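You operate a simulated robot arm through the tools that you are given. There is no shell and no other tool. Be economical: measure what you need, move in short steps, check, and stop when the job is done.

You are at the controls of a simulated robot arm. One attempt, no reset.

TASK
Stack the 48 V relay from the top of the long table on top of the 24 V relay. Put the 10 A fuse from the top of the long table on top of the orange precoat cartridge and the 4 A fuse on top of the white precoat cartridge. Put one of the new anodes from the shelf of the long table on the steel tray. Fetch the yellow felt block and set it on top of the grey air bottle. The order is free.

It is judged by the outcome, as a careful person would: the job done as asked, and still so three seconds after it is handed in. It fails if anything else is knocked over, pushed out of place, dropped, spilled or broken.

THE ROBOT
A 6-joint arm with a fingered hand on a trunk, on a base that drives. Base frame: it is fixed to the floor where the robot stands at the start and does not move with it; the origin is under the middle of the robot, x ahead of it, y to its left, z up. Readings come in m, degrees, newtons and seconds.
Its first joint turns from -166.0 to 166.0 degrees. Places, roughly: grey air bottle [2.25, -2.5, 1]; new anode (3x4x6 cm) [0.6, -1, 0.4]; steel tray (15x11x3 cm) [0.4, -2.4, 0.9]; yellow felt block (5x4x4 cm) [0.9, -1.7, 0.9]. Payload 4 kg.
Tool frame: the origin (TCP) lies between the finger pads and is the grasp point; the fingertips stand 0.026 m ahead of it; z points along the fingers, y is the line along which they close. The gripper opens to 0.148 m. The gripper's body begins 0.073 m behind the TCP. The gripper is a hand of 3 fingers: y runs from the thumb to the fingers, the wrist lies at [0, 0, -0.239] in the tool frame.
Orientation is that of the tool frame in the base frame, as [roll, pitch, yaw] about the fixed x, y, z axes, in that order (R = Rz(yaw) Ry(pitch) Rx(roll)). With the fingers straight down and closing along the base's y, the tool's x points along the base's -x, its y along +y and its z along -z.

THE INTERFACE
- The arm moves only by the tool drive_tool. Its argument "rows" is a list that holds one entry, the list of rows, each a list of 6 numbers: the shift along the tool's x, y, z in m, then the turn, a rotation vector about the tool's x, y, z in rad. In form: [[[dx, dy, dz, rx, ry, rz], ...]]. A call has 1 to 20 rows; each row shifts and turns the commanded pose from where the row before left it, along the tool's axes as they then stand. Each row takes 0.2 s and may step no farther than 0.05 m and 8.6 degrees from the row before; otherwise, the whole call is refused. Where a pose cannot be reached the arm comes as near as it can. A force on the tool above 40 N (or 10 N above the force at the start of the call, whichever is more), or a blocked arm, ends the call early, and 0.2 s more pass. In this call time passes only in rows, and 0.2 s behind the last. The reply holds the time, the measured pose of the TCP, the force on the tool along the base axes, the opening and the grip force, in the units named above and with some noise, with the torque about the TCP (base axes, N m) and any sound that the robot's microphone picked up.
- Cameras (640 x 400 px; columns grow to the right, rows downward): "scene" is now at [0.0234, 0.1459, 1.5756]; the picture's right is [-0.18, -0.98, 0.00], its down [-0.64, 0.12, -0.75] and it looks along [0.74, -0.14, -0.66] (base axes); focal length 249 px, centre (320, 200). "wrist" rides on the gripper at [0.068, -0.039, -0.09] in the tool frame; the picture's right is [0.50, 0.87, 0.00], its down [-0.66, 0.38, -0.65] and it looks along [-0.57, 0.33, 0.76] (tool axes); focal length 222 px, centre (320, 200). There is no depth. A picture from a camera that has moved, and an enlarged one, comes with that camera's place and axes in the base frame and with its lens.
- snapshot(camera): a new picture of that camera. It takes no simulated time.
- move_column(by): slides the trunk up (or, below 0, down) by that many m; the arm and the scene camera ride with it, the base frame stays. It gives what a move gives, with no picture.
- drive_base(legs): drives the robot by 1 to 6 legs, each [ahead, left, turn to the left] in m, m and degrees, along the robot's own axes; the way and the turn of a leg run together, so that a leg with both is an arc; at most 1.5 m and 180 degrees a leg. The arm and the cameras ride along, it lands a little off, and it stops where it bumps. It gives what a move gives.
- move_fingers(finger1, finger2, thumb_bend): sets how far each is bent, from 0 (flat) to 1 (curled in); at 0.3 the hand is open as for a grip, at 0.7 the pads meet at the TCP. One left out holds its place. A second passes; each finger stops where it meets its share of the squeeze, and holds until it gets a number again. It is the only way to open and close the hand. It gives what a move gives, with no picture; readings hold the bend of each and the force on the fingers (four entries, about 0 where the hand has none), thumb and palm.
- aim_head(pan, tilt): turns the head with the scene camera to pan (to the left, within 155 degrees either way) and tilt (down, from -29 to 69), counted from straight ahead of the robot. It gives what a move gives.
- enlarge(camera, box): a new picture of the part [left, top, right, bottom] of that camera's present view, enlarged. It takes no simulated time.
- sign_off(): hands the job in; it is judged then, once.

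Work in short steps. Places have to be worked out from the pictures, the camera data and where the tool is seen: move nearer, look again, correct. Check each grasp and each placing, and mend what went wrong. You have 165 turns and 112 pictures in all, those below and enlarged ones among them. Open the gripper and draw the arm clear of the work before you hand the job in, unless the task says otherwise; then end with one line.

The tools are called after "Emit:" by a JSON object that holds its "api" and its "payload". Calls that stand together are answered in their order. drive_tool: Moves the arm, as the interface text tells. Its arguments: {"type":"object","properties":{"rows":{"type":"array","items":{"type":"array","items":{"type":"array","items":{"type":"number"}}}}},"required":["rows"]} The other tools are called the same way: move_column (by) slides the trunk up or down; move_fingers (finger1, finger2, thumb_bend) moves the fingers one by one; drive_base (legs) drives the base; aim_head (pan, tilt) turns the head that bears the scene camera; snapshot (camera) takes a picture; enlarge (camera, box) takes an enlarged picture of a part of a camera's view; sign_off () hands the job in.

At the start:

```text
t: 0.0
position: [0.4598, -0.156, 1.1997]
tool_rot: [-179.9, 0.0, -180.0]
wrist_force: [-0.4, 0.4, 1.0]
ft_torque: [0.03, 0.05, -0.01]
gripper_width: 0.148
gripper_force: 0.1
shape: jaw
bend: [0.3, 0.3, 0.3]
finger forces: [0.0, 0.0, 0.1, 0.0, 0.1, 0.0]
trunk travel left (down, up): [-0.525, 0.065]
robot x, y, heading: [-0.0032, -0.0015, 0.1]
head pan, tilt: [-10.7, 41.0]
```

scene: 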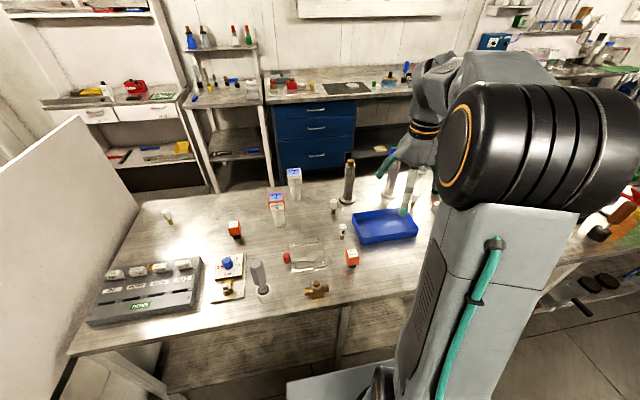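
wrist: 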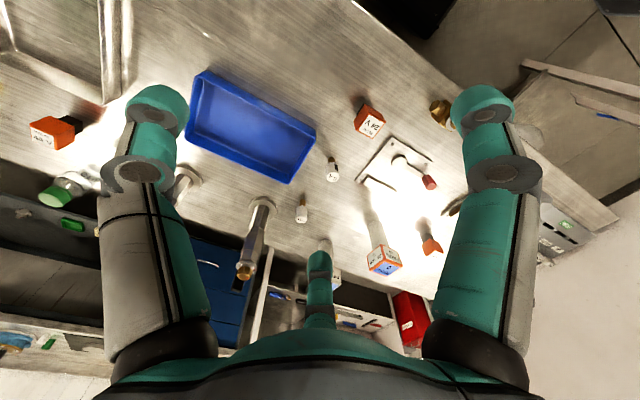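

The long table lies ahead with relays, fuses and cartridges. I enlarge the scene to read labels.

Emit:
{"api": "enlarge", "payload": {"camera": "scene", "box": [200, 150, 440, 300]}}

Emit:
{"api": "enlarge", "payload": {"camera": "wrist", "box": [280, 80, 480, 280]}}

Emit:
{"api": "enlarge", "payload": {"camera": "scene", "box": [60, 190, 380, 390]}}

```text
2.67 times, centred on (320, 225) of scene
camera zoom: at [0.0234, 0.1459, 1.5756], right [-0.18, -0.98, 0.0], down [-0.64, 0.12, -0.75], along [0.74, -0.14, -0.66], focal length 663 px, centre (320, 133)
```

zoom: 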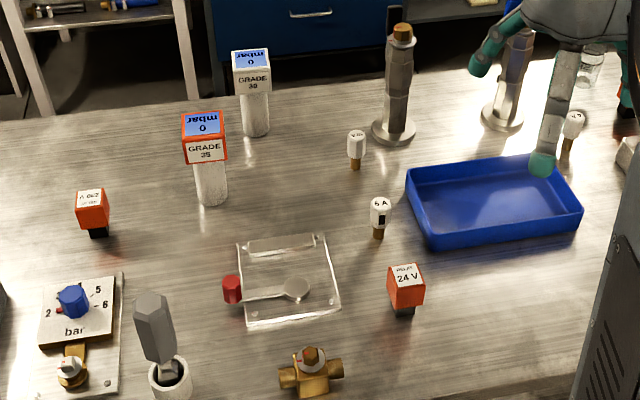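

```text
2.00 times, centred on (380, 180) of wrist
camera zoom: at [0.3905, -0.1946, 1.2892], right [-0.5, 0.87, 0.0], down [0.66, 0.38, 0.65], along [0.57, 0.33, -0.76], focal length 444 px, centre (200, 240)
```

zoom: 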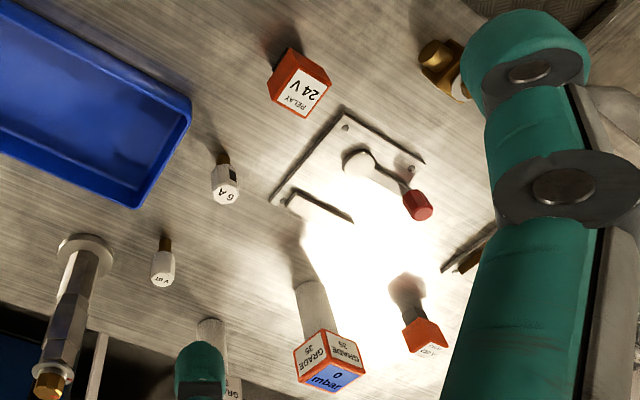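

```text
2.00 times, centred on (220, 290) of scene
camera zoom: at [0.0234, 0.1459, 1.5756], right [-0.18, -0.98, 0.0], down [-0.64, 0.12, -0.75], along [0.74, -0.14, -0.66], focal length 498 px, centre (520, 20)
```

zoom: 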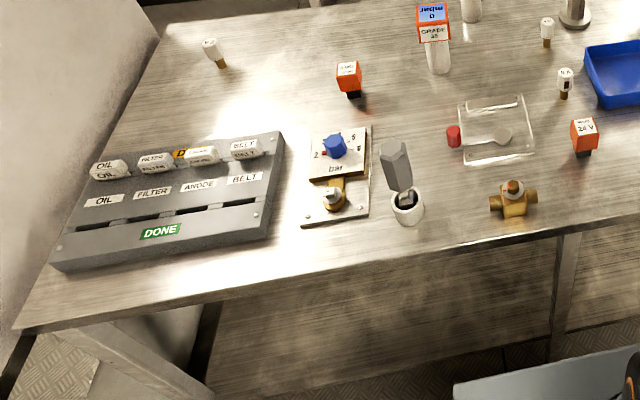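

Triangulating puts the 24 V relay at about (0.48, -0.05, 0.9), so the table top is near z 0.85. I look around to the right for the other items.

Emit:
{"api": "aim_head", "payload": {"pan": -75, "tilt": 30}}

Emit:
{"api": "snapshot", "payload": {"camera": "scene"}}

Emit:
{"api": "aim_head", "payload": {"pan": -120, "tilt": 30}}

Emit:
{"api": "snapshot", "payload": {"camera": "scene"}}

Emit:
{"api": "aim_head", "payload": {"pan": -35, "tilt": 35}}

Emit:
{"api": "snapshot", "payload": {"camera": "scene"}}

```text
t: 1.4
position: [0.4596, -0.1553, 1.1997]
tool_rot: [180.0, 0.0, 180.0]
wrist_force: [0.1, -1.3, -0.4]
ft_torque: [0.02, -0.02, 0.01]
gripper_width: 0.1479
gripper_force: 0.0
shape: jaw
bend: [0.3, 0.3, 0.3]
finger forces: [0.0, 0.0, 0.0, 0.0, 0.0, 0.1]
trunk travel left (down, up): [-0.525, 0.065]
robot x, y, heading: [-0.0009, 0.0012, -0.2]
head pan, tilt: [-75.0, 30.0]
```

```text
106 pictures are left
camera scene: at [-0.036, 0.0742, 1.5925], right [-0.97, -0.26, 0.0], down [-0.13, 0.48, -0.87], along [0.22, -0.84, -0.5], focal length 249 px, centre (320, 200)
```

scene: 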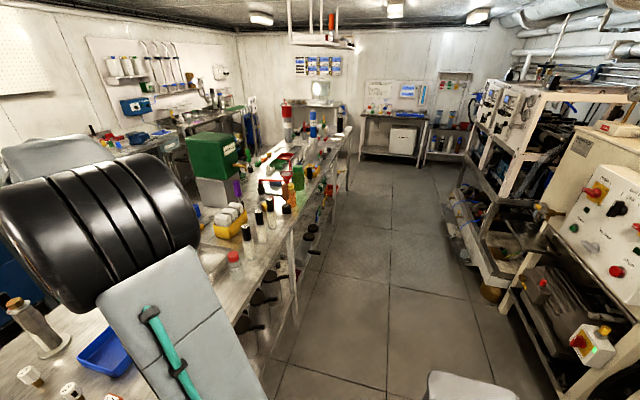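

```text
t: 2.5
position: [0.46, -0.1558, 1.2003]
tool_rot: [180.0, 0.0, 180.0]
wrist_force: [-0.5, 0.1, -0.1]
ft_torque: [-0.01, 0.0, 0.01]
gripper_width: 0.1479
gripper_force: 0.0
shape: jaw
bend: [0.3, 0.3, 0.3]
finger forces: [0.0, 0.0, 0.0, 0.1, 0.1, 0.0]
trunk travel left (down, up): [-0.525, 0.065]
robot x, y, heading: [-0.0062, -0.0007, -0.1]
head pan, tilt: [-120.0, 30.0]
```

```text
105 pictures are left
camera scene: at [-0.1046, 0.0832, 1.5925], right [-0.87, 0.5, 0.0], down [0.25, 0.43, -0.87], along [-0.43, -0.75, -0.5], focal length 249 px, centre (320, 200)
```

scene: 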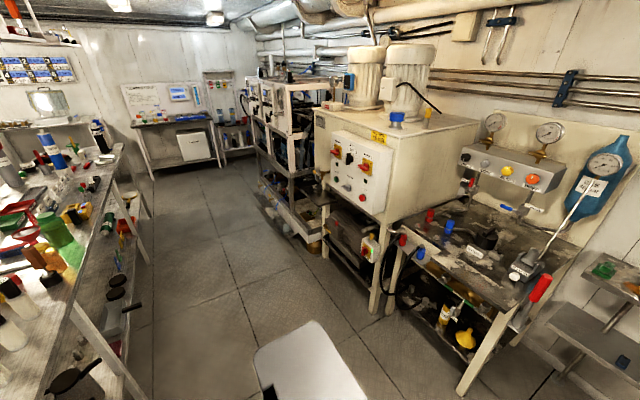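

```text
t: 4.1
position: [0.4603, -0.1563, 1.2004]
tool_rot: [-179.9, 0.0, 179.9]
wrist_force: [-0.4, 0.7, -0.5]
ft_torque: [0.03, 0.0, -0.02]
gripper_width: 0.148
gripper_force: 0.1
shape: jaw
bend: [0.3, 0.3, 0.3]
finger forces: [0.0, 0.1, 0.0, 0.1, 0.1, 0.0]
trunk travel left (down, up): [-0.525, 0.065]
robot x, y, heading: [-0.0, 0.0029, -0.1]
head pan, tilt: [-35.0, 35.0]
```

```text
104 pictures are left
camera scene: at [0.0126, 0.111, 1.5847], right [-0.57, -0.82, 0.0], down [-0.47, 0.33, -0.82], along [0.67, -0.47, -0.57], focal length 249 px, centre (320, 200)
```

scene: 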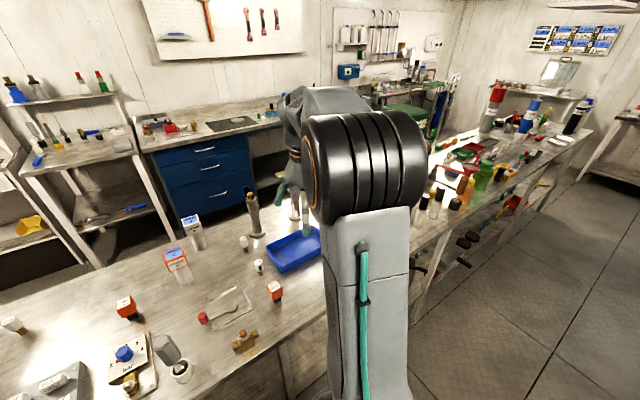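

The table runs far to the right (-y). I zoom into fuses and relays to read labels.

Emit:
{"api": "enlarge", "payload": {"camera": "scene", "box": [230, 220, 330, 310]}}

Emit:
{"api": "enlarge", "payload": {"camera": "scene", "box": [100, 205, 210, 325]}}

Emit:
{"api": "enlarge", "payload": {"camera": "wrist", "box": [0, 80, 240, 230]}}

Emit:
{"api": "enlarge", "payload": {"camera": "scene", "box": [410, 70, 610, 260]}}

```text
4.44 times, centred on (280, 265) of scene
camera zoom: at [0.0126, 0.111, 1.5847], right [-0.57, -0.82, 0.0], down [-0.47, 0.33, -0.82], along [0.67, -0.47, -0.57], focal length 1106 px, centre (498, -89)
```

zoom: 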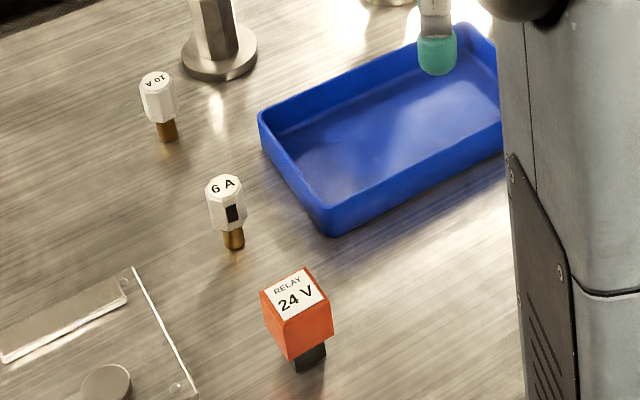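

```text
3.33 times, centred on (155, 265) of scene
camera zoom: at [0.0126, 0.111, 1.5847], right [-0.57, -0.82, 0.0], down [-0.47, 0.33, -0.82], along [0.67, -0.47, -0.57], focal length 829 px, centre (870, -17)
```

zoom: 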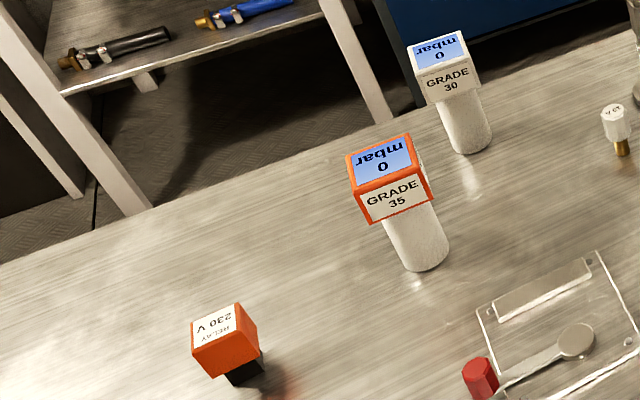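

```text
2.67 times, centred on (120, 155) of wrist
camera zoom: at [0.3905, -0.1946, 1.2892], right [-0.5, 0.87, 0.0], down [0.66, 0.38, 0.65], along [0.57, 0.33, -0.76], focal length 592 px, centre (853, 320)
```

zoom: 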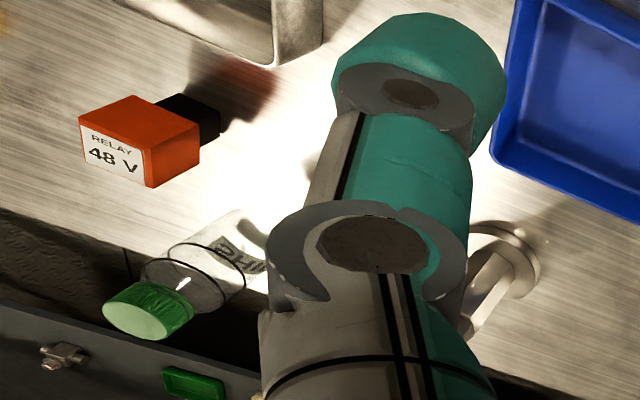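

```text
2.11 times, centred on (510, 165) of scene
camera zoom: at [0.0126, 0.111, 1.5847], right [-0.57, -0.82, 0.0], down [-0.47, 0.33, -0.82], along [0.67, -0.47, -0.57], focal length 524 px, centre (-80, 274)
```

zoom: 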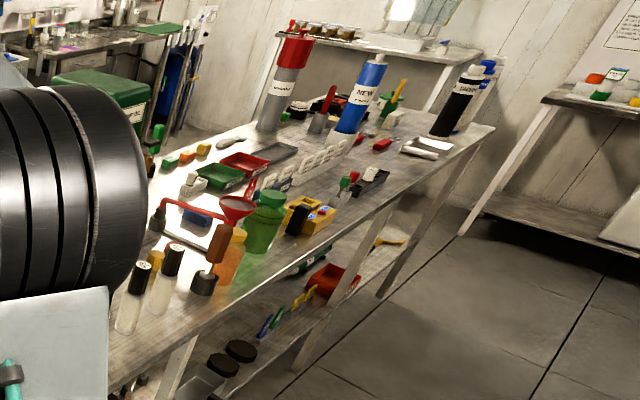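

The 48 V relay, 10 A fuse and 24 V relay are identified. Next I check the base's footprint and room around the table: look down ahead, and to the left.

Emit:
{"api": "aim_head", "payload": {"pan": 30, "tilt": 69}}

Emit:
{"api": "snapshot", "payload": {"camera": "scene"}}

Emit:
{"api": "aim_head", "payload": {"pan": -130, "tilt": 69}}

Emit:
{"api": "snapshot", "payload": {"camera": "scene"}}

Emit:
{"api": "aim_head", "payload": {"pan": 40, "tilt": 30}}

Emit:
{"api": "snapshot", "payload": {"camera": "scene"}}

```text
t: 5.4
position: [0.4588, -0.1555, 1.2008]
tool_rot: [-179.9, -0.1, 179.9]
wrist_force: [-0.5, -0.3, -0.1]
ft_torque: [-0.01, -0.02, 0.02]
gripper_width: 0.1478
gripper_force: 0.0
shape: jaw
bend: [0.3, 0.3, 0.3]
finger forces: [0.0, 0.0, 0.0, 0.1, 0.0, 0.0]
trunk travel left (down, up): [-0.525, 0.065]
robot x, y, heading: [-0.0012, -0.0029, -0.1]
head pan, tilt: [30.0, 68.8]
```

```text
99 pictures are left
camera scene: at [-0.011, 0.1895, 1.541], right [0.5, -0.87, 0.0], down [-0.81, -0.47, -0.36], along [0.31, 0.18, -0.93], focal length 249 px, centre (320, 200)
```

scene: 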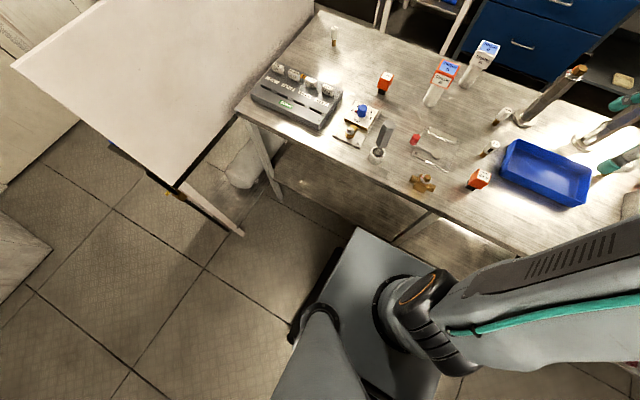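

```text
t: 7.9
position: [0.4594, -0.156, 1.2007]
tool_rot: [-180.0, 0.0, -180.0]
wrist_force: [0.6, 1.2, -0.5]
ft_torque: [0.04, -0.01, 0.0]
gripper_width: 0.1478
gripper_force: 0.2
shape: jaw
bend: [0.3, 0.3, 0.3]
finger forces: [0.0, 0.0, 0.0, 0.0, 0.0, 0.0]
trunk travel left (down, up): [-0.525, 0.065]
robot x, y, heading: [0.0023, -0.0027, -0.0]
head pan, tilt: [-130.0, 68.8]
```

```text
98 pictures are left
camera scene: at [-0.0954, 0.1187, 1.541], right [-0.77, 0.64, 0.0], down [0.6, 0.71, -0.36], along [-0.23, -0.28, -0.93], focal length 249 px, centre (320, 200)
```

scene: 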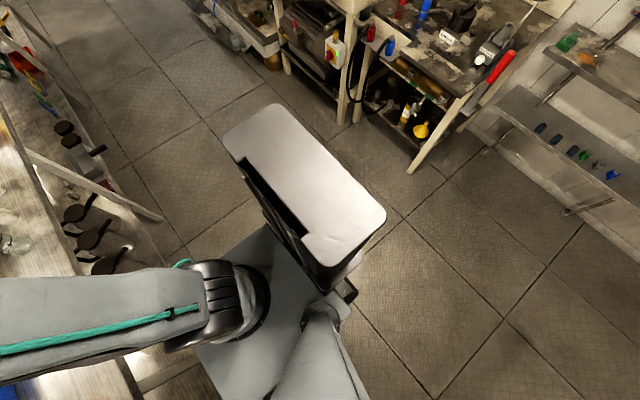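

```text
t: 10.5
position: [0.4608, -0.1551, 1.2006]
tool_rot: [-180.0, 0.0, 179.9]
wrist_force: [-1.1, -0.6, 0.7]
ft_torque: [0.03, 0.0, -0.01]
gripper_width: 0.1479
gripper_force: 0.1
shape: jaw
bend: [0.3, 0.3, 0.3]
finger forces: [0.0, 0.0, 0.0, 0.0, 0.1, 0.0]
trunk travel left (down, up): [-0.525, 0.065]
robot x, y, heading: [0.0013, -0.0023, -0.1]
head pan, tilt: [40.0, 30.0]
```

```text
97 pictures are left
camera scene: at [0.0098, 0.2196, 1.5925], right [0.64, -0.77, 0.0], down [-0.38, -0.32, -0.87], along [0.66, 0.56, -0.5], focal length 249 px, centre (320, 200)
```

scene: 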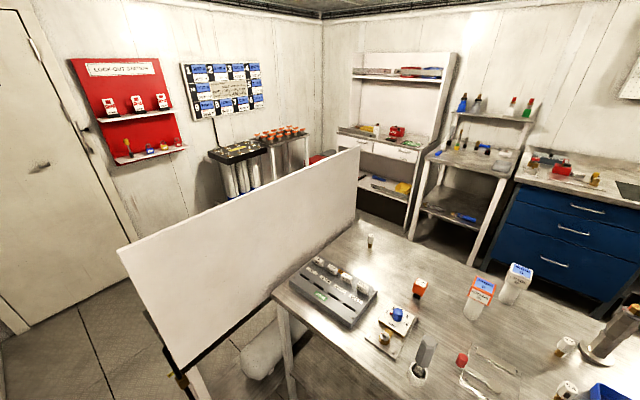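

The base plate nearly reaches the table edge. I test the arm's forward reach at the present safe height.

Emit:
{"api": "drive_tool", "payload": {"rows": [[[-0.05, 0, 0, 0, 0, 0], [-0.05, 0, 0, 0, 0, 0], [-0.05, 0, 0, 0, 0, 0], [-0.05, 0, 0, 0, 0, 0], [-0.05, 0, 0, 0, 0, 0], [-0.05, 0, 0, 0, 0, 0], [-0.05, 0, 0, 0, 0, 0]]]}}

Emit:
{"api": "snapshot", "payload": {"camera": "wrist"}}

Emit:
{"api": "aim_head", "payload": {"pan": 0, "tilt": 45}}

Emit:
{"api": "snapshot", "payload": {"camera": "scene"}}

```text
t: 12.1
position: [0.6602, -0.1547, 1.1984]
tool_rot: [-179.9, 0.0, 180.0]
wrist_force: [-0.3, 0.4, 0.6]
ft_torque: [-0.01, 0.01, -0.05]
gripper_width: 0.1479
gripper_force: 0.0
shape: jaw
bend: [0.3, 0.3, 0.3]
finger forces: [0.0, 0.1, 0.0, 0.1, 0.0, 0.1]
out of reach, approached as far as the arm can: row 5, 6, 7
trunk travel left (down, up): [-0.525, 0.065]
robot x, y, heading: [0.0027, -0.0006, -0.1]
head pan, tilt: [40.0, 30.0]
```

```text
96 pictures are left
camera wrist: at [0.5902, -0.1933, 1.2881], right [-0.5, 0.87, 0.0], down [0.66, 0.38, 0.65], along [0.57, 0.33, -0.76], focal length 222 px, centre (320, 200)
```

wrist: 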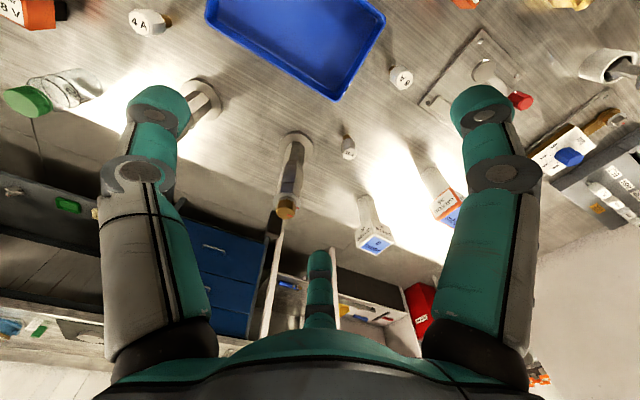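

```text
t: 13.1
position: [0.6582, -0.1544, 1.2003]
tool_rot: [180.0, 0.0, -180.0]
wrist_force: [0.3, 0.1, 0.7]
ft_torque: [-0.02, -0.03, -0.01]
gripper_width: 0.1482
gripper_force: 0.0
shape: jaw
bend: [0.3, 0.3, 0.3]
finger forces: [0.0, 0.1, 0.0, 0.0, 0.1, 0.0]
trunk travel left (down, up): [-0.525, 0.065]
robot x, y, heading: [0.0031, -0.0013, -0.1]
head pan, tilt: [0.0, 45.0]
```

```text
95 pictures are left
camera scene: at [0.0219, 0.1616, 1.5699], right [0.0, -1.0, 0.0], down [-0.71, 0.0, -0.71], along [0.71, 0.0, -0.71], focal length 249 px, centre (320, 200)
```

scene: 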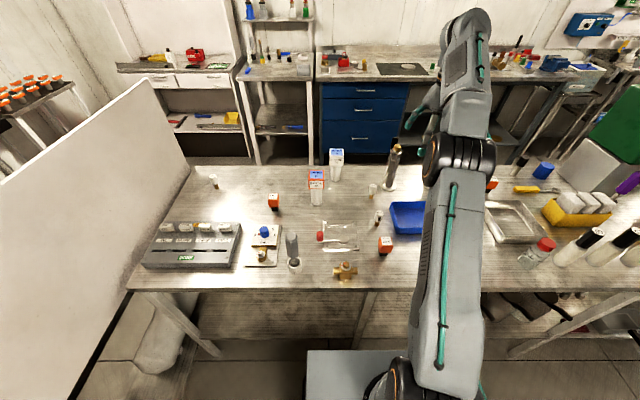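

The 4 A fuse lies near (0.72, -0.40), 48 V at about (0.81, -0.55). To learn whether the base can slip under the shelf I lower the trunk 0.1 m and view the base again.

Emit:
{"api": "move_column", "payload": {"by": -0.1}}

Emit:
{"api": "aim_head", "payload": {"pan": 20, "tilt": 69}}

Emit:
{"api": "snapshot", "payload": {"camera": "scene"}}

```text
t: 14.5
position: [0.6599, -0.1536, 1.0996]
tool_rot: [180.0, 0.0, -179.9]
wrist_force: [-1.0, -0.4, 0.8]
ft_torque: [-0.04, 0.05, 0.0]
gripper_width: 0.1479
gripper_force: 0.1
shape: jaw
bend: [0.3, 0.3, 0.3]
finger forces: [0.0, 0.0, 0.0, 0.0, 0.0, 0.0]
trunk travel left (down, up): [-0.425, 0.165]
robot x, y, heading: [0.0023, 0.002, 0.0]
head pan, tilt: [0.0, 45.0]
```

```text
t: 15.3
position: [0.6598, -0.153, 1.0989]
tool_rot: [-180.0, 0.1, -180.0]
wrist_force: [0.2, 0.7, -1.3]
ft_torque: [-0.02, -0.01, 0.0]
gripper_width: 0.1481
gripper_force: 0.0
shape: jaw
bend: [0.3, 0.3, 0.3]
finger forces: [0.0, 0.0, 0.1, 0.0, 0.0, 0.0]
trunk travel left (down, up): [-0.425, 0.165]
robot x, y, heading: [0.0006, -0.003, -0.1]
head pan, tilt: [20.0, 68.8]
```

```text
94 pictures are left
camera scene: at [-0.0068, 0.1806, 1.441], right [0.34, -0.94, 0.0], down [-0.88, -0.32, -0.36], along [0.34, 0.12, -0.93], focal length 249 px, centre (320, 200)
```

scene: 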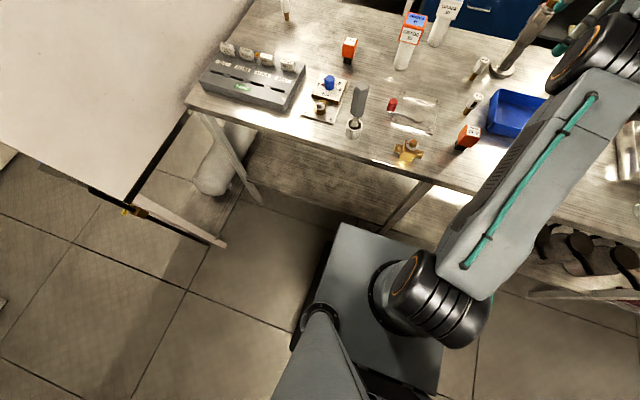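

The plate carrying the arm seems to be at z≈0.8, ±0.2 m wide, so there's roughly 0.1 m of room ahead. I test the reach at a lower height over a clear spot.

Emit:
{"api": "move_column", "payload": {"by": 0.1}}

Emit:
{"api": "drive_tool", "payload": {"rows": [[[0.02, 0.05, 0, 0, 0, 0], [0.0, 0.05, 0, 0, 0, 0], [0, 0.05, 0, 0, 0, 0], [0, 0.05, 0, 0, 0, 0], [0, 0, 0.05, 0, 0, 0], [0, 0, 0.05, 0, 0, 0], [-0.05, 0, 0, 0, 0, 0], [-0.05, 0, 0, 0, 0, 0], [-0.05, 0, 0, 0, 0, 0]]]}}

Emit:
{"api": "snapshot", "payload": {"camera": "wrist"}}

```text
t: 16.7
position: [0.6588, -0.153, 1.1989]
tool_rot: [180.0, 0.0, -180.0]
wrist_force: [-0.9, -0.2, 0.3]
ft_torque: [-0.02, 0.0, 0.05]
gripper_width: 0.1477
gripper_force: 0.1
shape: jaw
bend: [0.3, 0.3, 0.3]
finger forces: [0.0, 0.0, 0.0, 0.0, 0.0, 0.1]
trunk travel left (down, up): [-0.525, 0.065]
robot x, y, heading: [0.0026, 0.0032, -0.0]
head pan, tilt: [20.0, 68.8]
```

```text
refused: row 1 steps farther than a row can; nothing moved
```

```text
93 pictures are left
camera wrist: at [0.5898, -0.1933, 1.2883], right [-0.5, 0.87, 0.0], down [0.66, 0.38, 0.65], along [0.57, 0.33, -0.76], focal length 222 px, centre (320, 200)
```

wrist: 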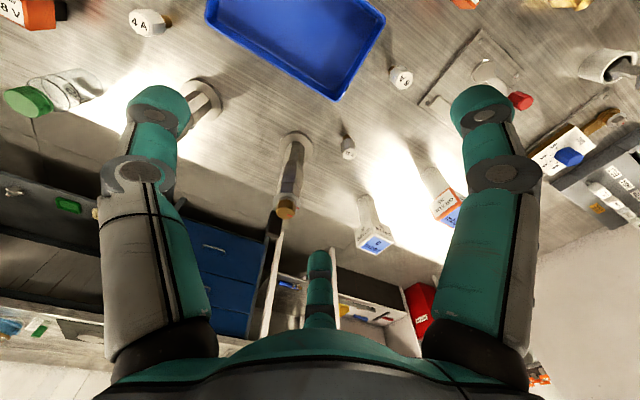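

I redo the reach test with legal steps.

Emit:
{"api": "drive_tool", "payload": {"rows": [[[0.02, 0.04, 0, 0, 0, 0], [0.0, 0.05, 0, 0, 0, 0], [0, 0.05, 0, 0, 0, 0], [0, 0.05, 0, 0, 0, 0], [0, 0, 0.05, 0, 0, 0], [0, 0, 0.05, 0, 0, 0], [-0.05, 0, 0, 0, 0, 0], [-0.05, 0, 0, 0, 0, 0], [-0.05, 0, 0, 0, 0, 0]]]}}

Emit:
{"api": "snapshot", "payload": {"camera": "wrist"}}

```text
t: 18.7
position: [0.7324, 0.0478, 1.0778]
tool_rot: [-179.9, -0.2, -179.9]
wrist_force: [0.6, -0.1, -1.0]
ft_torque: [-0.02, 0.09, -0.05]
gripper_width: 0.1481
gripper_force: 0.1
shape: jaw
bend: [0.3, 0.3, 0.3]
finger forces: [0.0, 0.0, 0.1, 0.1, 0.0, 0.0]
out of reach, approached as far as the arm can: row 8, 9
trunk travel left (down, up): [-0.525, 0.065]
robot x, y, heading: [0.0005, -0.0016, 0.0]
head pan, tilt: [20.0, 68.8]
```

```text
92 pictures are left
camera wrist: at [0.6634, 0.0085, 1.1664], right [-0.5, 0.87, 0.0], down [0.66, 0.38, 0.65], along [0.56, 0.33, -0.76], focal length 222 px, centre (320, 200)
```

wrist: 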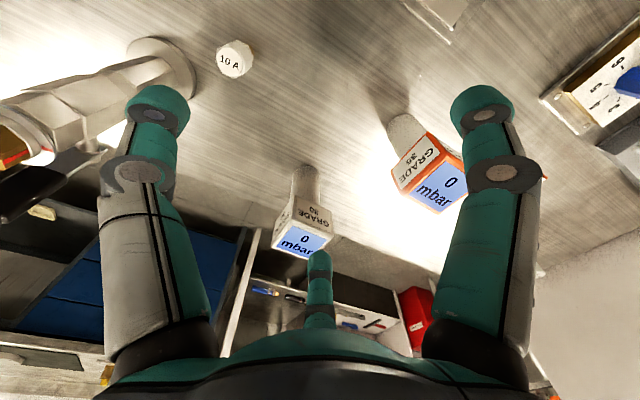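

Reach is about 0.73 at this height; nearly enough. I retract and raise slightly, then edge the base forward 0.08 m and see whether it gets there.

Emit:
{"api": "drive_tool", "payload": {"rows": [[[0.05, 0, -0.02, 0, 0, 0], [0.045, 0, -0.02, 0, 0, 0]]]}}

Emit:
{"api": "drive_base", "payload": {"legs": [[0.05, 0, 0]]}}

Emit:
{"api": "drive_base", "payload": {"legs": [[0.04, 0, 0]]}}

```text
refused: row 1 steps farther than a row can; nothing moved
```

```text
t: 19.6
position: [0.7814, 0.0478, 1.0792]
tool_rot: [179.9, 0.1, -179.8]
wrist_force: [0.3, -0.9, -0.1]
ft_torque: [0.01, 0.02, -0.03]
gripper_width: 0.1477
gripper_force: 0.0
shape: jaw
bend: [0.3, 0.3, 0.3]
finger forces: [0.0, 0.0, 0.0, 0.0, 0.0, 0.0]
trunk travel left (down, up): [-0.525, 0.065]
robot x, y, heading: [0.0471, 0.0013, -0.0]
head pan, tilt: [20.0, 68.8]
```

```text
t: 20.5
position: [0.8218, 0.047, 1.0796]
tool_rot: [180.0, 0.0, -180.0]
wrist_force: [0.0, -0.6, 0.6]
ft_torque: [0.0, 0.03, 0.02]
gripper_width: 0.1477
gripper_force: 0.2
shape: jaw
bend: [0.3, 0.3, 0.3]
finger forces: [0.0, 0.0, 0.1, 0.0, 0.0, 0.0]
trunk travel left (down, up): [-0.525, 0.065]
robot x, y, heading: [0.0889, -0.0011, 0.3]
head pan, tilt: [20.0, 68.8]
```

The base is at x = 0.09 without bumping. I look straight at the gap and the scene, and through the wrist.

Emit:
{"api": "snapshot", "payload": {"camera": "scene"}}

Emit:
{"api": "snapshot", "payload": {"camera": "wrist"}}

```text
91 pictures are left
camera scene: at [0.0842, 0.1808, 1.541], right [0.34, -0.94, 0.0], down [-0.88, -0.32, -0.36], along [0.34, 0.12, -0.93], focal length 249 px, centre (320, 200)
```

scene: 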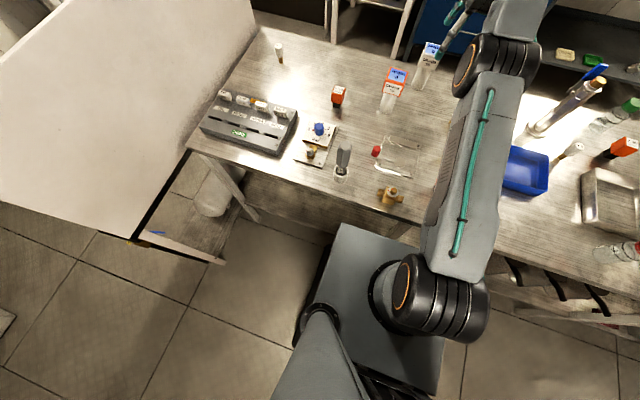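

```text
90 pictures are left
camera wrist: at [0.7518, 0.0081, 1.1683], right [-0.5, 0.87, 0.0], down [0.65, 0.38, 0.65], along [0.57, 0.33, -0.76], focal length 222 px, centre (320, 200)
```

wrist: 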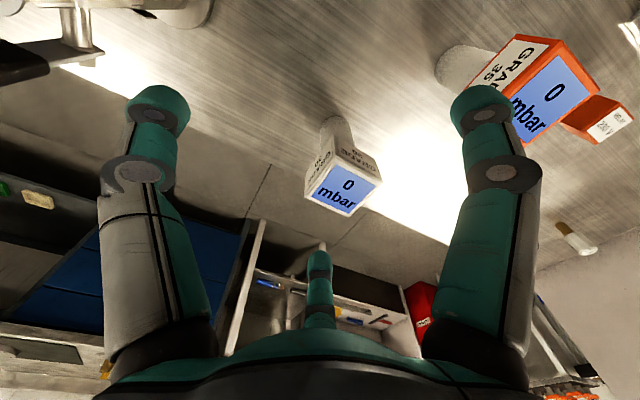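

White cap's top centre is about (0.857, 0.098, 0.994), the orange (0.713, 0.180, 0.994), the 10 A fuse (0.745, -0.047). I narrow the hand and move above the 10 A fuse.

Emit:
{"api": "drive_tool", "payload": {"rows": [[[0.0, 0, -0.03, 0, 0, 0], [0.03, -0.035, 0, 0, 0, 0], [0.03, -0.035, 0, 0, 0, 0], [0.017, -0.024, 0, 0, 0, 0]]]}}

Emit:
{"api": "move_fingers", "payload": {"finger1": 0.45, "finger2": 0.45, "thumb_bend": 0.45}}

Emit:
{"api": "snapshot", "payload": {"camera": "wrist"}}

```text
t: 21.5
position: [0.7352, -0.0401, 1.1033]
tool_rot: [-180.0, 0.1, -179.8]
wrist_force: [-0.1, 0.1, -0.4]
ft_torque: [-0.02, -0.02, 0.03]
gripper_width: 0.1477
gripper_force: 0.1
shape: jaw
bend: [0.3, 0.3, 0.3]
finger forces: [0.1, 0.0, 0.0, 0.1, 0.0, 0.0]
out of reach, approached as far as the arm can: row 1
trunk travel left (down, up): [-0.525, 0.065]
robot x, y, heading: [0.0869, -0.0001, 0.1]
head pan, tilt: [20.0, 68.8]
```

```text
t: 22.5
position: [0.7352, -0.0395, 1.1025]
tool_rot: [179.9, 0.0, -179.9]
wrist_force: [0.1, -0.2, 0.0]
ft_torque: [0.01, 0.0, -0.03]
gripper_width: 0.0793
gripper_force: 0.0
shape: fingers
bend: [0.45, 0.45, 0.45]
finger forces: [0.0, 0.0, 0.0, 0.1, 0.0, 0.1]
trunk travel left (down, up): [-0.525, 0.065]
robot x, y, heading: [0.0851, -0.0022, 0.0]
head pan, tilt: [20.0, 68.8]
```

```text
89 pictures are left
camera wrist: at [0.6666, -0.0788, 1.192], right [-0.5, 0.87, 0.0], down [0.65, 0.38, 0.65], along [0.57, 0.33, -0.76], focal length 222 px, centre (320, 200)
```

wrist: 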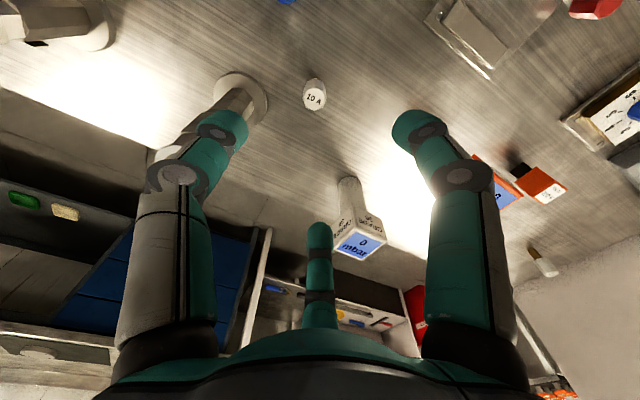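

The fuse sits at about (0.741, -0.046). I align and descend to just above its head, then look.

Emit:
{"api": "drive_tool", "payload": {"rows": [[[-0.006, -0.006, 0.04, 0, 0, 0], [0, 0, 0.05, 0, 0, 0], [0, 0, 0.05, 0, 0, 0]]]}}

Emit:
{"api": "snapshot", "payload": {"camera": "wrist"}}

Emit:
{"api": "aim_head", "payload": {"pan": -5, "tilt": 40}}

Emit:
{"api": "enlarge", "payload": {"camera": "scene", "box": [240, 130, 440, 255]}}

```text
t: 23.3
position: [0.7396, -0.0468, 0.9657]
tool_rot: [179.9, 0.1, -179.9]
wrist_force: [0.5, 1.0, 0.3]
ft_torque: [-0.02, 0.0, -0.02]
gripper_width: 0.0793
gripper_force: 0.0
shape: fingers
bend: [0.45, 0.45, 0.45]
finger forces: [0.1, 0.0, 0.1, 0.1, 0.1, 0.0]
trunk travel left (down, up): [-0.525, 0.065]
robot x, y, heading: [0.0948, 0.0002, 0.1]
head pan, tilt: [20.0, 68.8]
```

```text
88 pictures are left
camera wrist: at [0.671, -0.0863, 1.0551], right [-0.5, 0.87, 0.0], down [0.65, 0.38, 0.65], along [0.57, 0.33, -0.76], focal length 222 px, centre (320, 200)
```

wrist: 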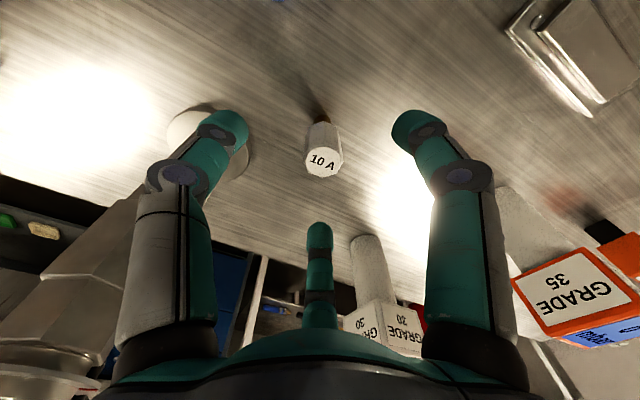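

```text
t: 24.2
position: [0.7403, -0.0462, 0.9661]
tool_rot: [180.0, 0.0, 180.0]
wrist_force: [0.2, 0.2, 0.5]
ft_torque: [0.0, 0.0, 0.02]
gripper_width: 0.079
gripper_force: 0.0
shape: fingers
bend: [0.45, 0.45, 0.45]
finger forces: [0.0, 0.0, 0.1, 0.1, 0.1, 0.0]
trunk travel left (down, up): [-0.525, 0.065]
robot x, y, heading: [0.089, 0.0013, 0.1]
head pan, tilt: [-5.0, 40.0]
```

```text
3.20 times, centred on (340, 192) of scene
camera zoom: at [0.1159, 0.1543, 1.577], right [-0.09, -1.0, 0.0], down [-0.64, 0.06, -0.77], along [0.76, -0.07, -0.64], focal length 796 px, centre (256, 224)
```

zoom: 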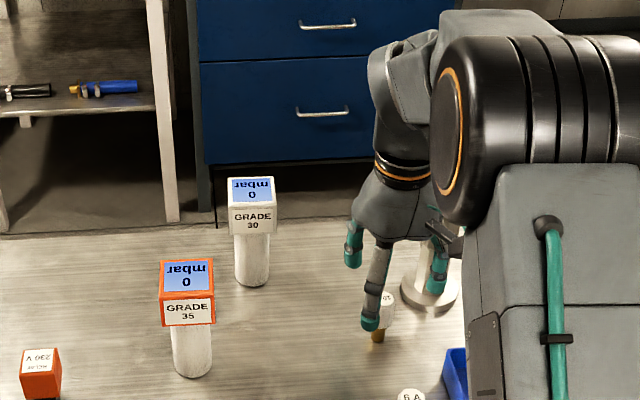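

The fuse's head is centred between the digits. I descend 0.06 m and close.

Emit:
{"api": "drive_tool", "payload": {"rows": [[[0, 0.001, 0.03, 0, 0, 0], [0, 0, 0.03, 0, 0, 0]]]}}

Emit:
{"api": "move_fingers", "payload": {"finger1": 0.75, "finger2": 0.75, "thumb_bend": 0.75}}

Emit:
{"api": "snapshot", "payload": {"camera": "wrist"}}

```text
t: 24.8
position: [0.742, -0.0468, 0.9042]
tool_rot: [-179.9, 0.0, -179.8]
wrist_force: [0.2, 0.8, -0.5]
ft_torque: [-0.01, 0.02, -0.01]
gripper_width: 0.079
gripper_force: 0.0
shape: fingers
bend: [0.45, 0.45, 0.45]
finger forces: [0.0, 0.1, 0.1, 0.0, 0.1, 0.1]
trunk travel left (down, up): [-0.525, 0.065]
robot x, y, heading: [0.0896, -0.0001, 0.4]
head pan, tilt: [-5.0, 40.0]
```

```text
t: 25.8
position: [0.7421, -0.0457, 0.9053]
tool_rot: [180.0, -0.1, 180.0]
wrist_force: [0.3, -0.1, -0.5]
ft_torque: [-0.01, 0.01, 0.0]
gripper_width: 0.0081
gripper_force: 14.0
shape: fingers
bend: [0.64, 0.65, 0.67]
finger forces: [9.2, 8.8, 0.0, 0.0, 10.0, 0.0]
trunk travel left (down, up): [-0.525, 0.065]
robot x, y, heading: [0.089, 0.0023, -0.0]
head pan, tilt: [-5.0, 40.0]
```

```text
86 pictures are left
camera wrist: at [0.6721, -0.0852, 0.9937], right [-0.5, 0.87, 0.0], down [0.65, 0.38, 0.65], along [0.57, 0.33, -0.76], focal length 222 px, centre (320, 200)
```

wrist: 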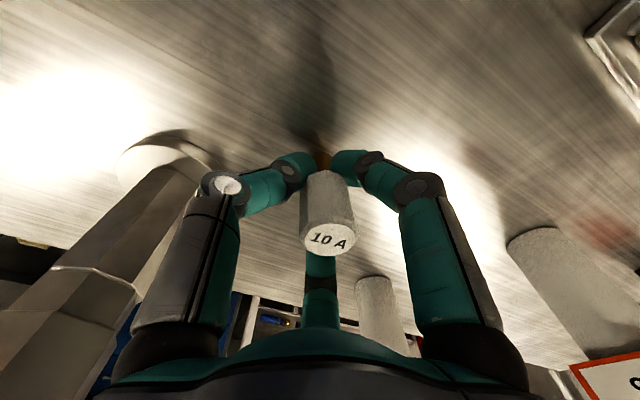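

Gripped with 14 N, low on the head. I lift 0.05 m and check it follows.

Emit:
{"api": "drive_tool", "payload": {"rows": [[[0, 0, -0.03, 0, 0, 0], [0, 0, -0.03, 0, 0, 0]]]}}

Emit:
{"api": "snapshot", "payload": {"camera": "wrist"}}

Emit:
{"api": "enlarge", "payload": {"camera": "scene", "box": [320, 150, 420, 250]}}

```text
t: 26.4
position: [0.7401, -0.0453, 0.9633]
tool_rot: [179.9, 0.1, -180.0]
wrist_force: [0.1, -0.3, -1.4]
ft_torque: [0.04, -0.04, 0.03]
gripper_width: 0.0078
gripper_force: 14.5
shape: fingers
bend: [0.64, 0.65, 0.67]
finger forces: [9.2, 8.8, 0.1, 0.0, 10.0, 0.0]
trunk travel left (down, up): [-0.525, 0.065]
robot x, y, heading: [0.0906, -0.0, 0.3]
head pan, tilt: [-5.0, 40.0]
```

```text
85 pictures are left
camera wrist: at [0.6715, -0.0847, 1.0537], right [-0.5, 0.87, 0.0], down [0.65, 0.38, 0.65], along [0.57, 0.33, -0.76], focal length 222 px, centre (320, 200)
```

wrist: 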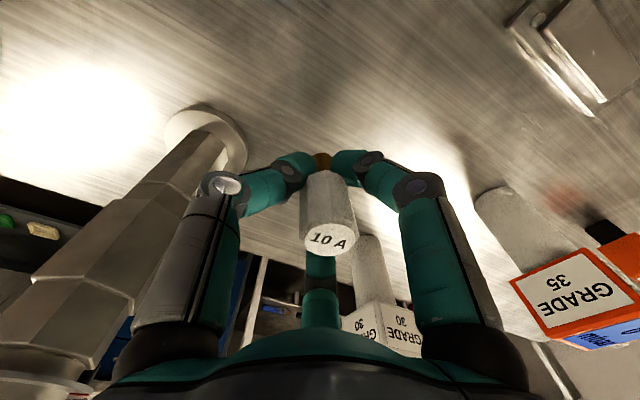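

```text
4.00 times, centred on (370, 200) of scene
camera zoom: at [0.1156, 0.1543, 1.5771], right [-0.09, -1.0, 0.0], down [-0.64, 0.06, -0.77], along [0.76, -0.07, -0.64], focal length 995 px, centre (120, 200)
```

zoom: 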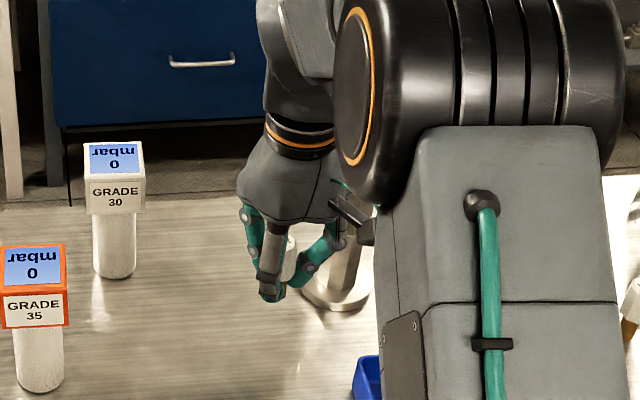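

The fuse is held upright. I raise and carry it above the orange cap, then look.

Emit:
{"api": "drive_tool", "payload": {"rows": [[[0, 0, -0.05, 0, 0, 0], [0, 0, -0.05, 0, 0, 0], [0, 0, -0.04, 0, 0, 0], [0.005, 0.045, 0, 0, 0, 0], [0.005, 0.045, 0, 0, 0, 0], [0.005, 0.045, 0, 0, 0, 0], [0.005, 0.045, 0, 0, 0, 0], [0.005, 0.045, 0, 0, 0, 0]]]}}

Emit:
{"api": "snapshot", "payload": {"camera": "wrist"}}

Emit:
{"api": "enlarge", "payload": {"camera": "scene", "box": [240, 130, 400, 250]}}

```text
t: 28.2
position: [0.7189, 0.1794, 1.1045]
tool_rot: [-180.0, 0.0, -180.0]
wrist_force: [-0.4, -0.1, 0.1]
ft_torque: [0.0, -0.01, -0.01]
gripper_width: 0.0078
gripper_force: 14.2
shape: fingers
bend: [0.64, 0.65, 0.67]
finger forces: [8.9, 8.9, 0.1, 0.1, 10.0, 0.0]
trunk travel left (down, up): [-0.525, 0.065]
robot x, y, heading: [0.0901, -0.001, -0.0]
head pan, tilt: [-5.0, 40.0]
```

```text
83 pictures are left
camera wrist: at [0.6489, 0.1407, 1.1937], right [-0.5, 0.87, 0.0], down [0.66, 0.38, 0.65], along [0.57, 0.33, -0.76], focal length 222 px, centre (320, 200)
```

wrist: 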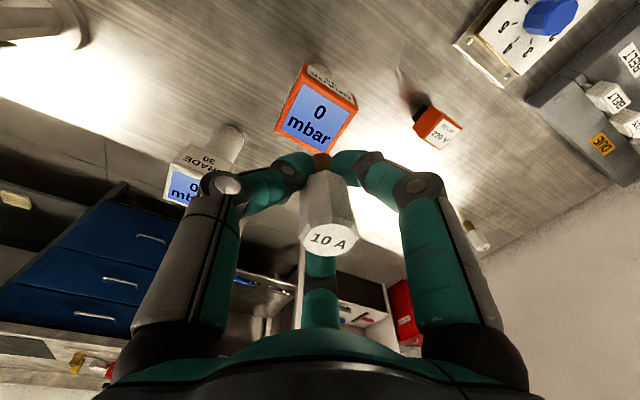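

```text
3.33 times, centred on (320, 190) of scene
camera zoom: at [0.1159, 0.1545, 1.5771], right [-0.09, -1.0, 0.0], down [-0.64, 0.06, -0.77], along [0.76, -0.07, -0.64], focal length 829 px, centre (320, 233)
```

zoom: 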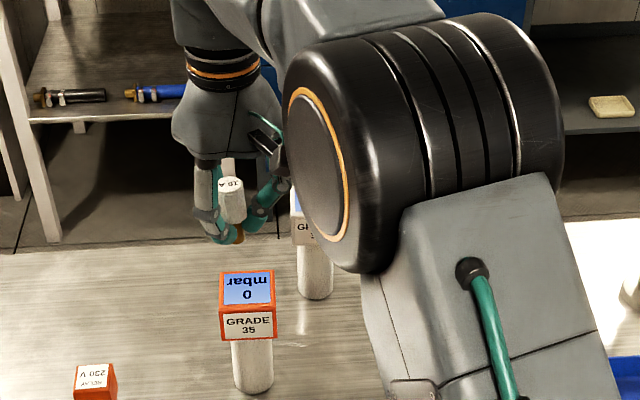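

The orange cap centre is about (0.715, 0.173, ~1.0). I correct the alignment and descend to just above it.

Emit:
{"api": "drive_tool", "payload": {"rows": [[[0.004, -0.006, 0.02, 0, 0, 0], [0, 0, 0.025, 0, 0, 0]]]}}

Emit:
{"api": "enlarge", "payload": {"camera": "scene", "box": [270, 170, 330, 220]}}

Emit:
{"api": "snapshot", "payload": {"camera": "wrist"}}

```text
t: 28.8
position: [0.7128, 0.175, 1.0588]
tool_rot: [180.0, -0.1, -179.9]
wrist_force: [-0.2, -0.6, -0.6]
ft_torque: [0.0, 0.0, -0.02]
gripper_width: 0.0078
gripper_force: 13.5
shape: fingers
bend: [0.64, 0.65, 0.67]
finger forces: [9.1, 8.8, 0.1, 0.1, 9.9, 0.0]
trunk travel left (down, up): [-0.525, 0.065]
robot x, y, heading: [0.09, -0.0006, 0.0]
head pan, tilt: [-5.0, 40.0]
```

```text
8.00 times, centred on (300, 195) of scene
camera zoom: at [0.1159, 0.1544, 1.5771], right [-0.09, -1.0, 0.0], down [-0.64, 0.06, -0.77], along [0.76, -0.07, -0.64], focal length 1990 px, centre (480, 240)
```

zoom: 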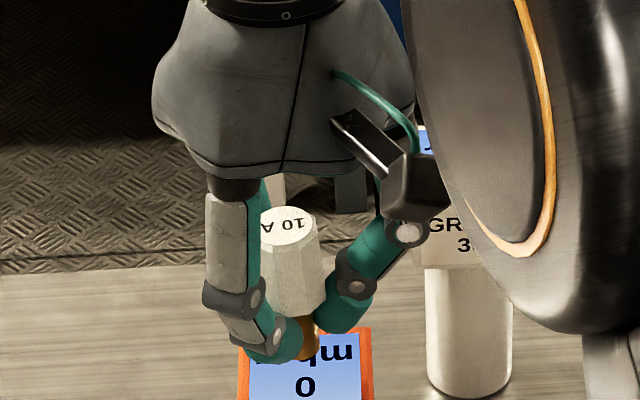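

```text
80 pictures are left
camera wrist: at [0.6436, 0.1352, 1.1477], right [-0.5, 0.87, 0.0], down [0.65, 0.38, 0.65], along [0.57, 0.33, -0.76], focal length 222 px, centre (320, 200)
```

wrist: 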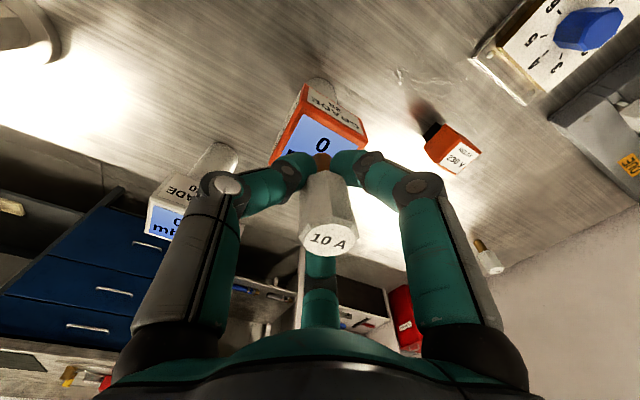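

Well centred; about 1 cm remains. I descend slowly.

Emit:
{"api": "drive_tool", "payload": {"rows": [[[0, 0, 0.004, 0, 0, 0], [0, 0, 0.004, 0, 0, 0]]]}}

Emit:
{"api": "enlarge", "payload": {"camera": "scene", "box": [275, 175, 335, 235]}}

```text
t: 29.4
position: [0.7125, 0.1744, 1.0508]
tool_rot: [180.0, -0.1, -180.0]
wrist_force: [0.2, -0.2, -0.2]
ft_torque: [0.0, -0.01, -0.01]
gripper_width: 0.0078
gripper_force: 13.7
shape: fingers
bend: [0.64, 0.65, 0.67]
finger forces: [9.0, 8.9, 0.0, 0.0, 9.9, 0.0]
trunk travel left (down, up): [-0.525, 0.065]
robot x, y, heading: [0.0923, 0.0005, 0.1]
head pan, tilt: [-5.0, 40.0]
```

```text
6.67 times, centred on (305, 205) of scene
camera zoom: at [0.116, 0.1543, 1.5771], right [-0.09, -1.0, 0.0], down [-0.64, 0.06, -0.77], along [0.76, -0.07, -0.64], focal length 1658 px, centre (420, 167)
```

zoom: 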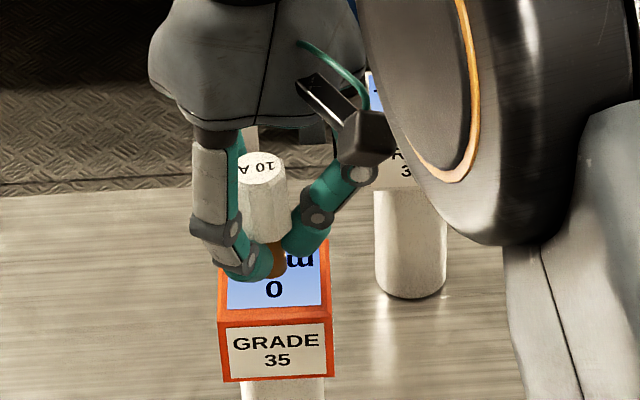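

Centred nicely. I go down in 2 mm steps watching the vertical force.

Emit:
{"api": "drive_tool", "payload": {"rows": [[[0, 0, 0.002, 0, 0, 0], [0, 0, 0.001, 0, 0, 0]]]}}

Emit:
{"api": "drive_tool", "payload": {"rows": [[[0, 0, 0.002, 0, 0, 0], [0, 0, 0.0, 0, 0, 0]]]}}

Emit:
{"api": "drive_tool", "payload": {"rows": [[[0, 0, 0.002, 0, 0, 0], [0, 0, 0.0, 0, 0, 0]]]}}

```text
t: 30.0
position: [0.7127, 0.1752, 1.0487]
tool_rot: [-180.0, 0.0, 180.0]
wrist_force: [-0.1, 0.6, -0.6]
ft_torque: [0.01, -0.01, 0.02]
gripper_width: 0.0077
gripper_force: 14.1
shape: fingers
bend: [0.64, 0.65, 0.67]
finger forces: [9.1, 8.8, 0.0, 0.0, 9.9, 0.0]
trunk travel left (down, up): [-0.525, 0.065]
robot x, y, heading: [0.0923, 0.0015, 0.1]
head pan, tilt: [-5.0, 40.0]
```

```text
t: 30.6
position: [0.7137, 0.1745, 1.0458]
tool_rot: [179.9, 0.0, -180.0]
wrist_force: [-0.5, -0.1, 0.1]
ft_torque: [0.02, 0.0, 0.01]
gripper_width: 0.0078
gripper_force: 14.1
shape: fingers
bend: [0.64, 0.65, 0.67]
finger forces: [9.1, 8.9, 0.1, 0.1, 9.9, 0.0]
trunk travel left (down, up): [-0.525, 0.065]
robot x, y, heading: [0.0894, -0.0013, 0.0]
head pan, tilt: [-5.0, 40.0]
```

```text
t: 31.2
position: [0.713, 0.1742, 1.0424]
tool_rot: [-179.9, 0.1, -179.9]
wrist_force: [-0.5, -0.9, -1.4]
ft_torque: [-0.04, -0.03, 0.0]
gripper_width: 0.0079
gripper_force: 14.1
shape: fingers
bend: [0.64, 0.65, 0.67]
finger forces: [9.2, 9.0, 0.0, 0.0, 9.9, 0.1]
trunk travel left (down, up): [-0.525, 0.065]
robot x, y, heading: [0.0919, 0.0004, -0.1]
head pan, tilt: [-5.0, 40.0]
```

No contact yet; I continue with small steps.

Emit:
{"api": "drive_tool", "payload": {"rows": [[[0, 0, 0.002, 0, 0, 0], [0, 0, 0.0, 0, 0, 0]]]}}

Emit:
{"api": "drive_tool", "payload": {"rows": [[[0, 0, 0.002, 0, 0, 0], [0, 0, 0.0, 0, 0, 0]]]}}

Emit:
{"api": "enlarge", "payload": {"camera": "scene", "box": [275, 175, 335, 235]}}

```text
t: 31.8
position: [0.7133, 0.1758, 1.0419]
tool_rot: [179.9, -0.1, -180.0]
wrist_force: [-0.5, -0.2, -0.7]
ft_torque: [0.02, 0.01, 0.01]
gripper_width: 0.0078
gripper_force: 14.0
shape: fingers
bend: [0.64, 0.65, 0.67]
finger forces: [9.1, 8.8, 0.0, 0.0, 10.0, 0.0]
trunk travel left (down, up): [-0.525, 0.065]
robot x, y, heading: [0.0901, -0.0009, -0.4]
head pan, tilt: [-5.0, 40.0]
```

```text
t: 32.4
position: [0.7141, 0.1746, 1.0396]
tool_rot: [-180.0, -0.1, 180.0]
wrist_force: [0.1, 0.3, 0.3]
ft_torque: [0.0, -0.03, -0.02]
gripper_width: 0.0075
gripper_force: 14.1
shape: fingers
bend: [0.64, 0.65, 0.67]
finger forces: [9.2, 9.0, 0.0, 0.0, 10.1, 0.1]
trunk travel left (down, up): [-0.525, 0.065]
robot x, y, heading: [0.0881, 0.0008, 0.1]
head pan, tilt: [-5.0, 40.0]
```

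```text
6.67 times, centred on (305, 205) of scene
camera zoom: at [0.1159, 0.1543, 1.5771], right [-0.09, -1.0, 0.0], down [-0.64, 0.06, -0.77], along [0.76, -0.07, -0.64], focal length 1658 px, centre (420, 167)
```

zoom: 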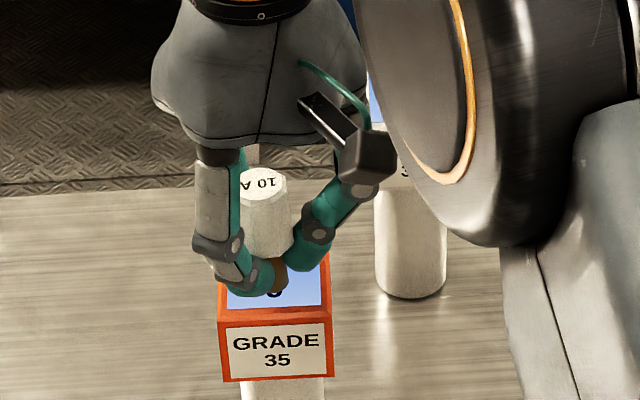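

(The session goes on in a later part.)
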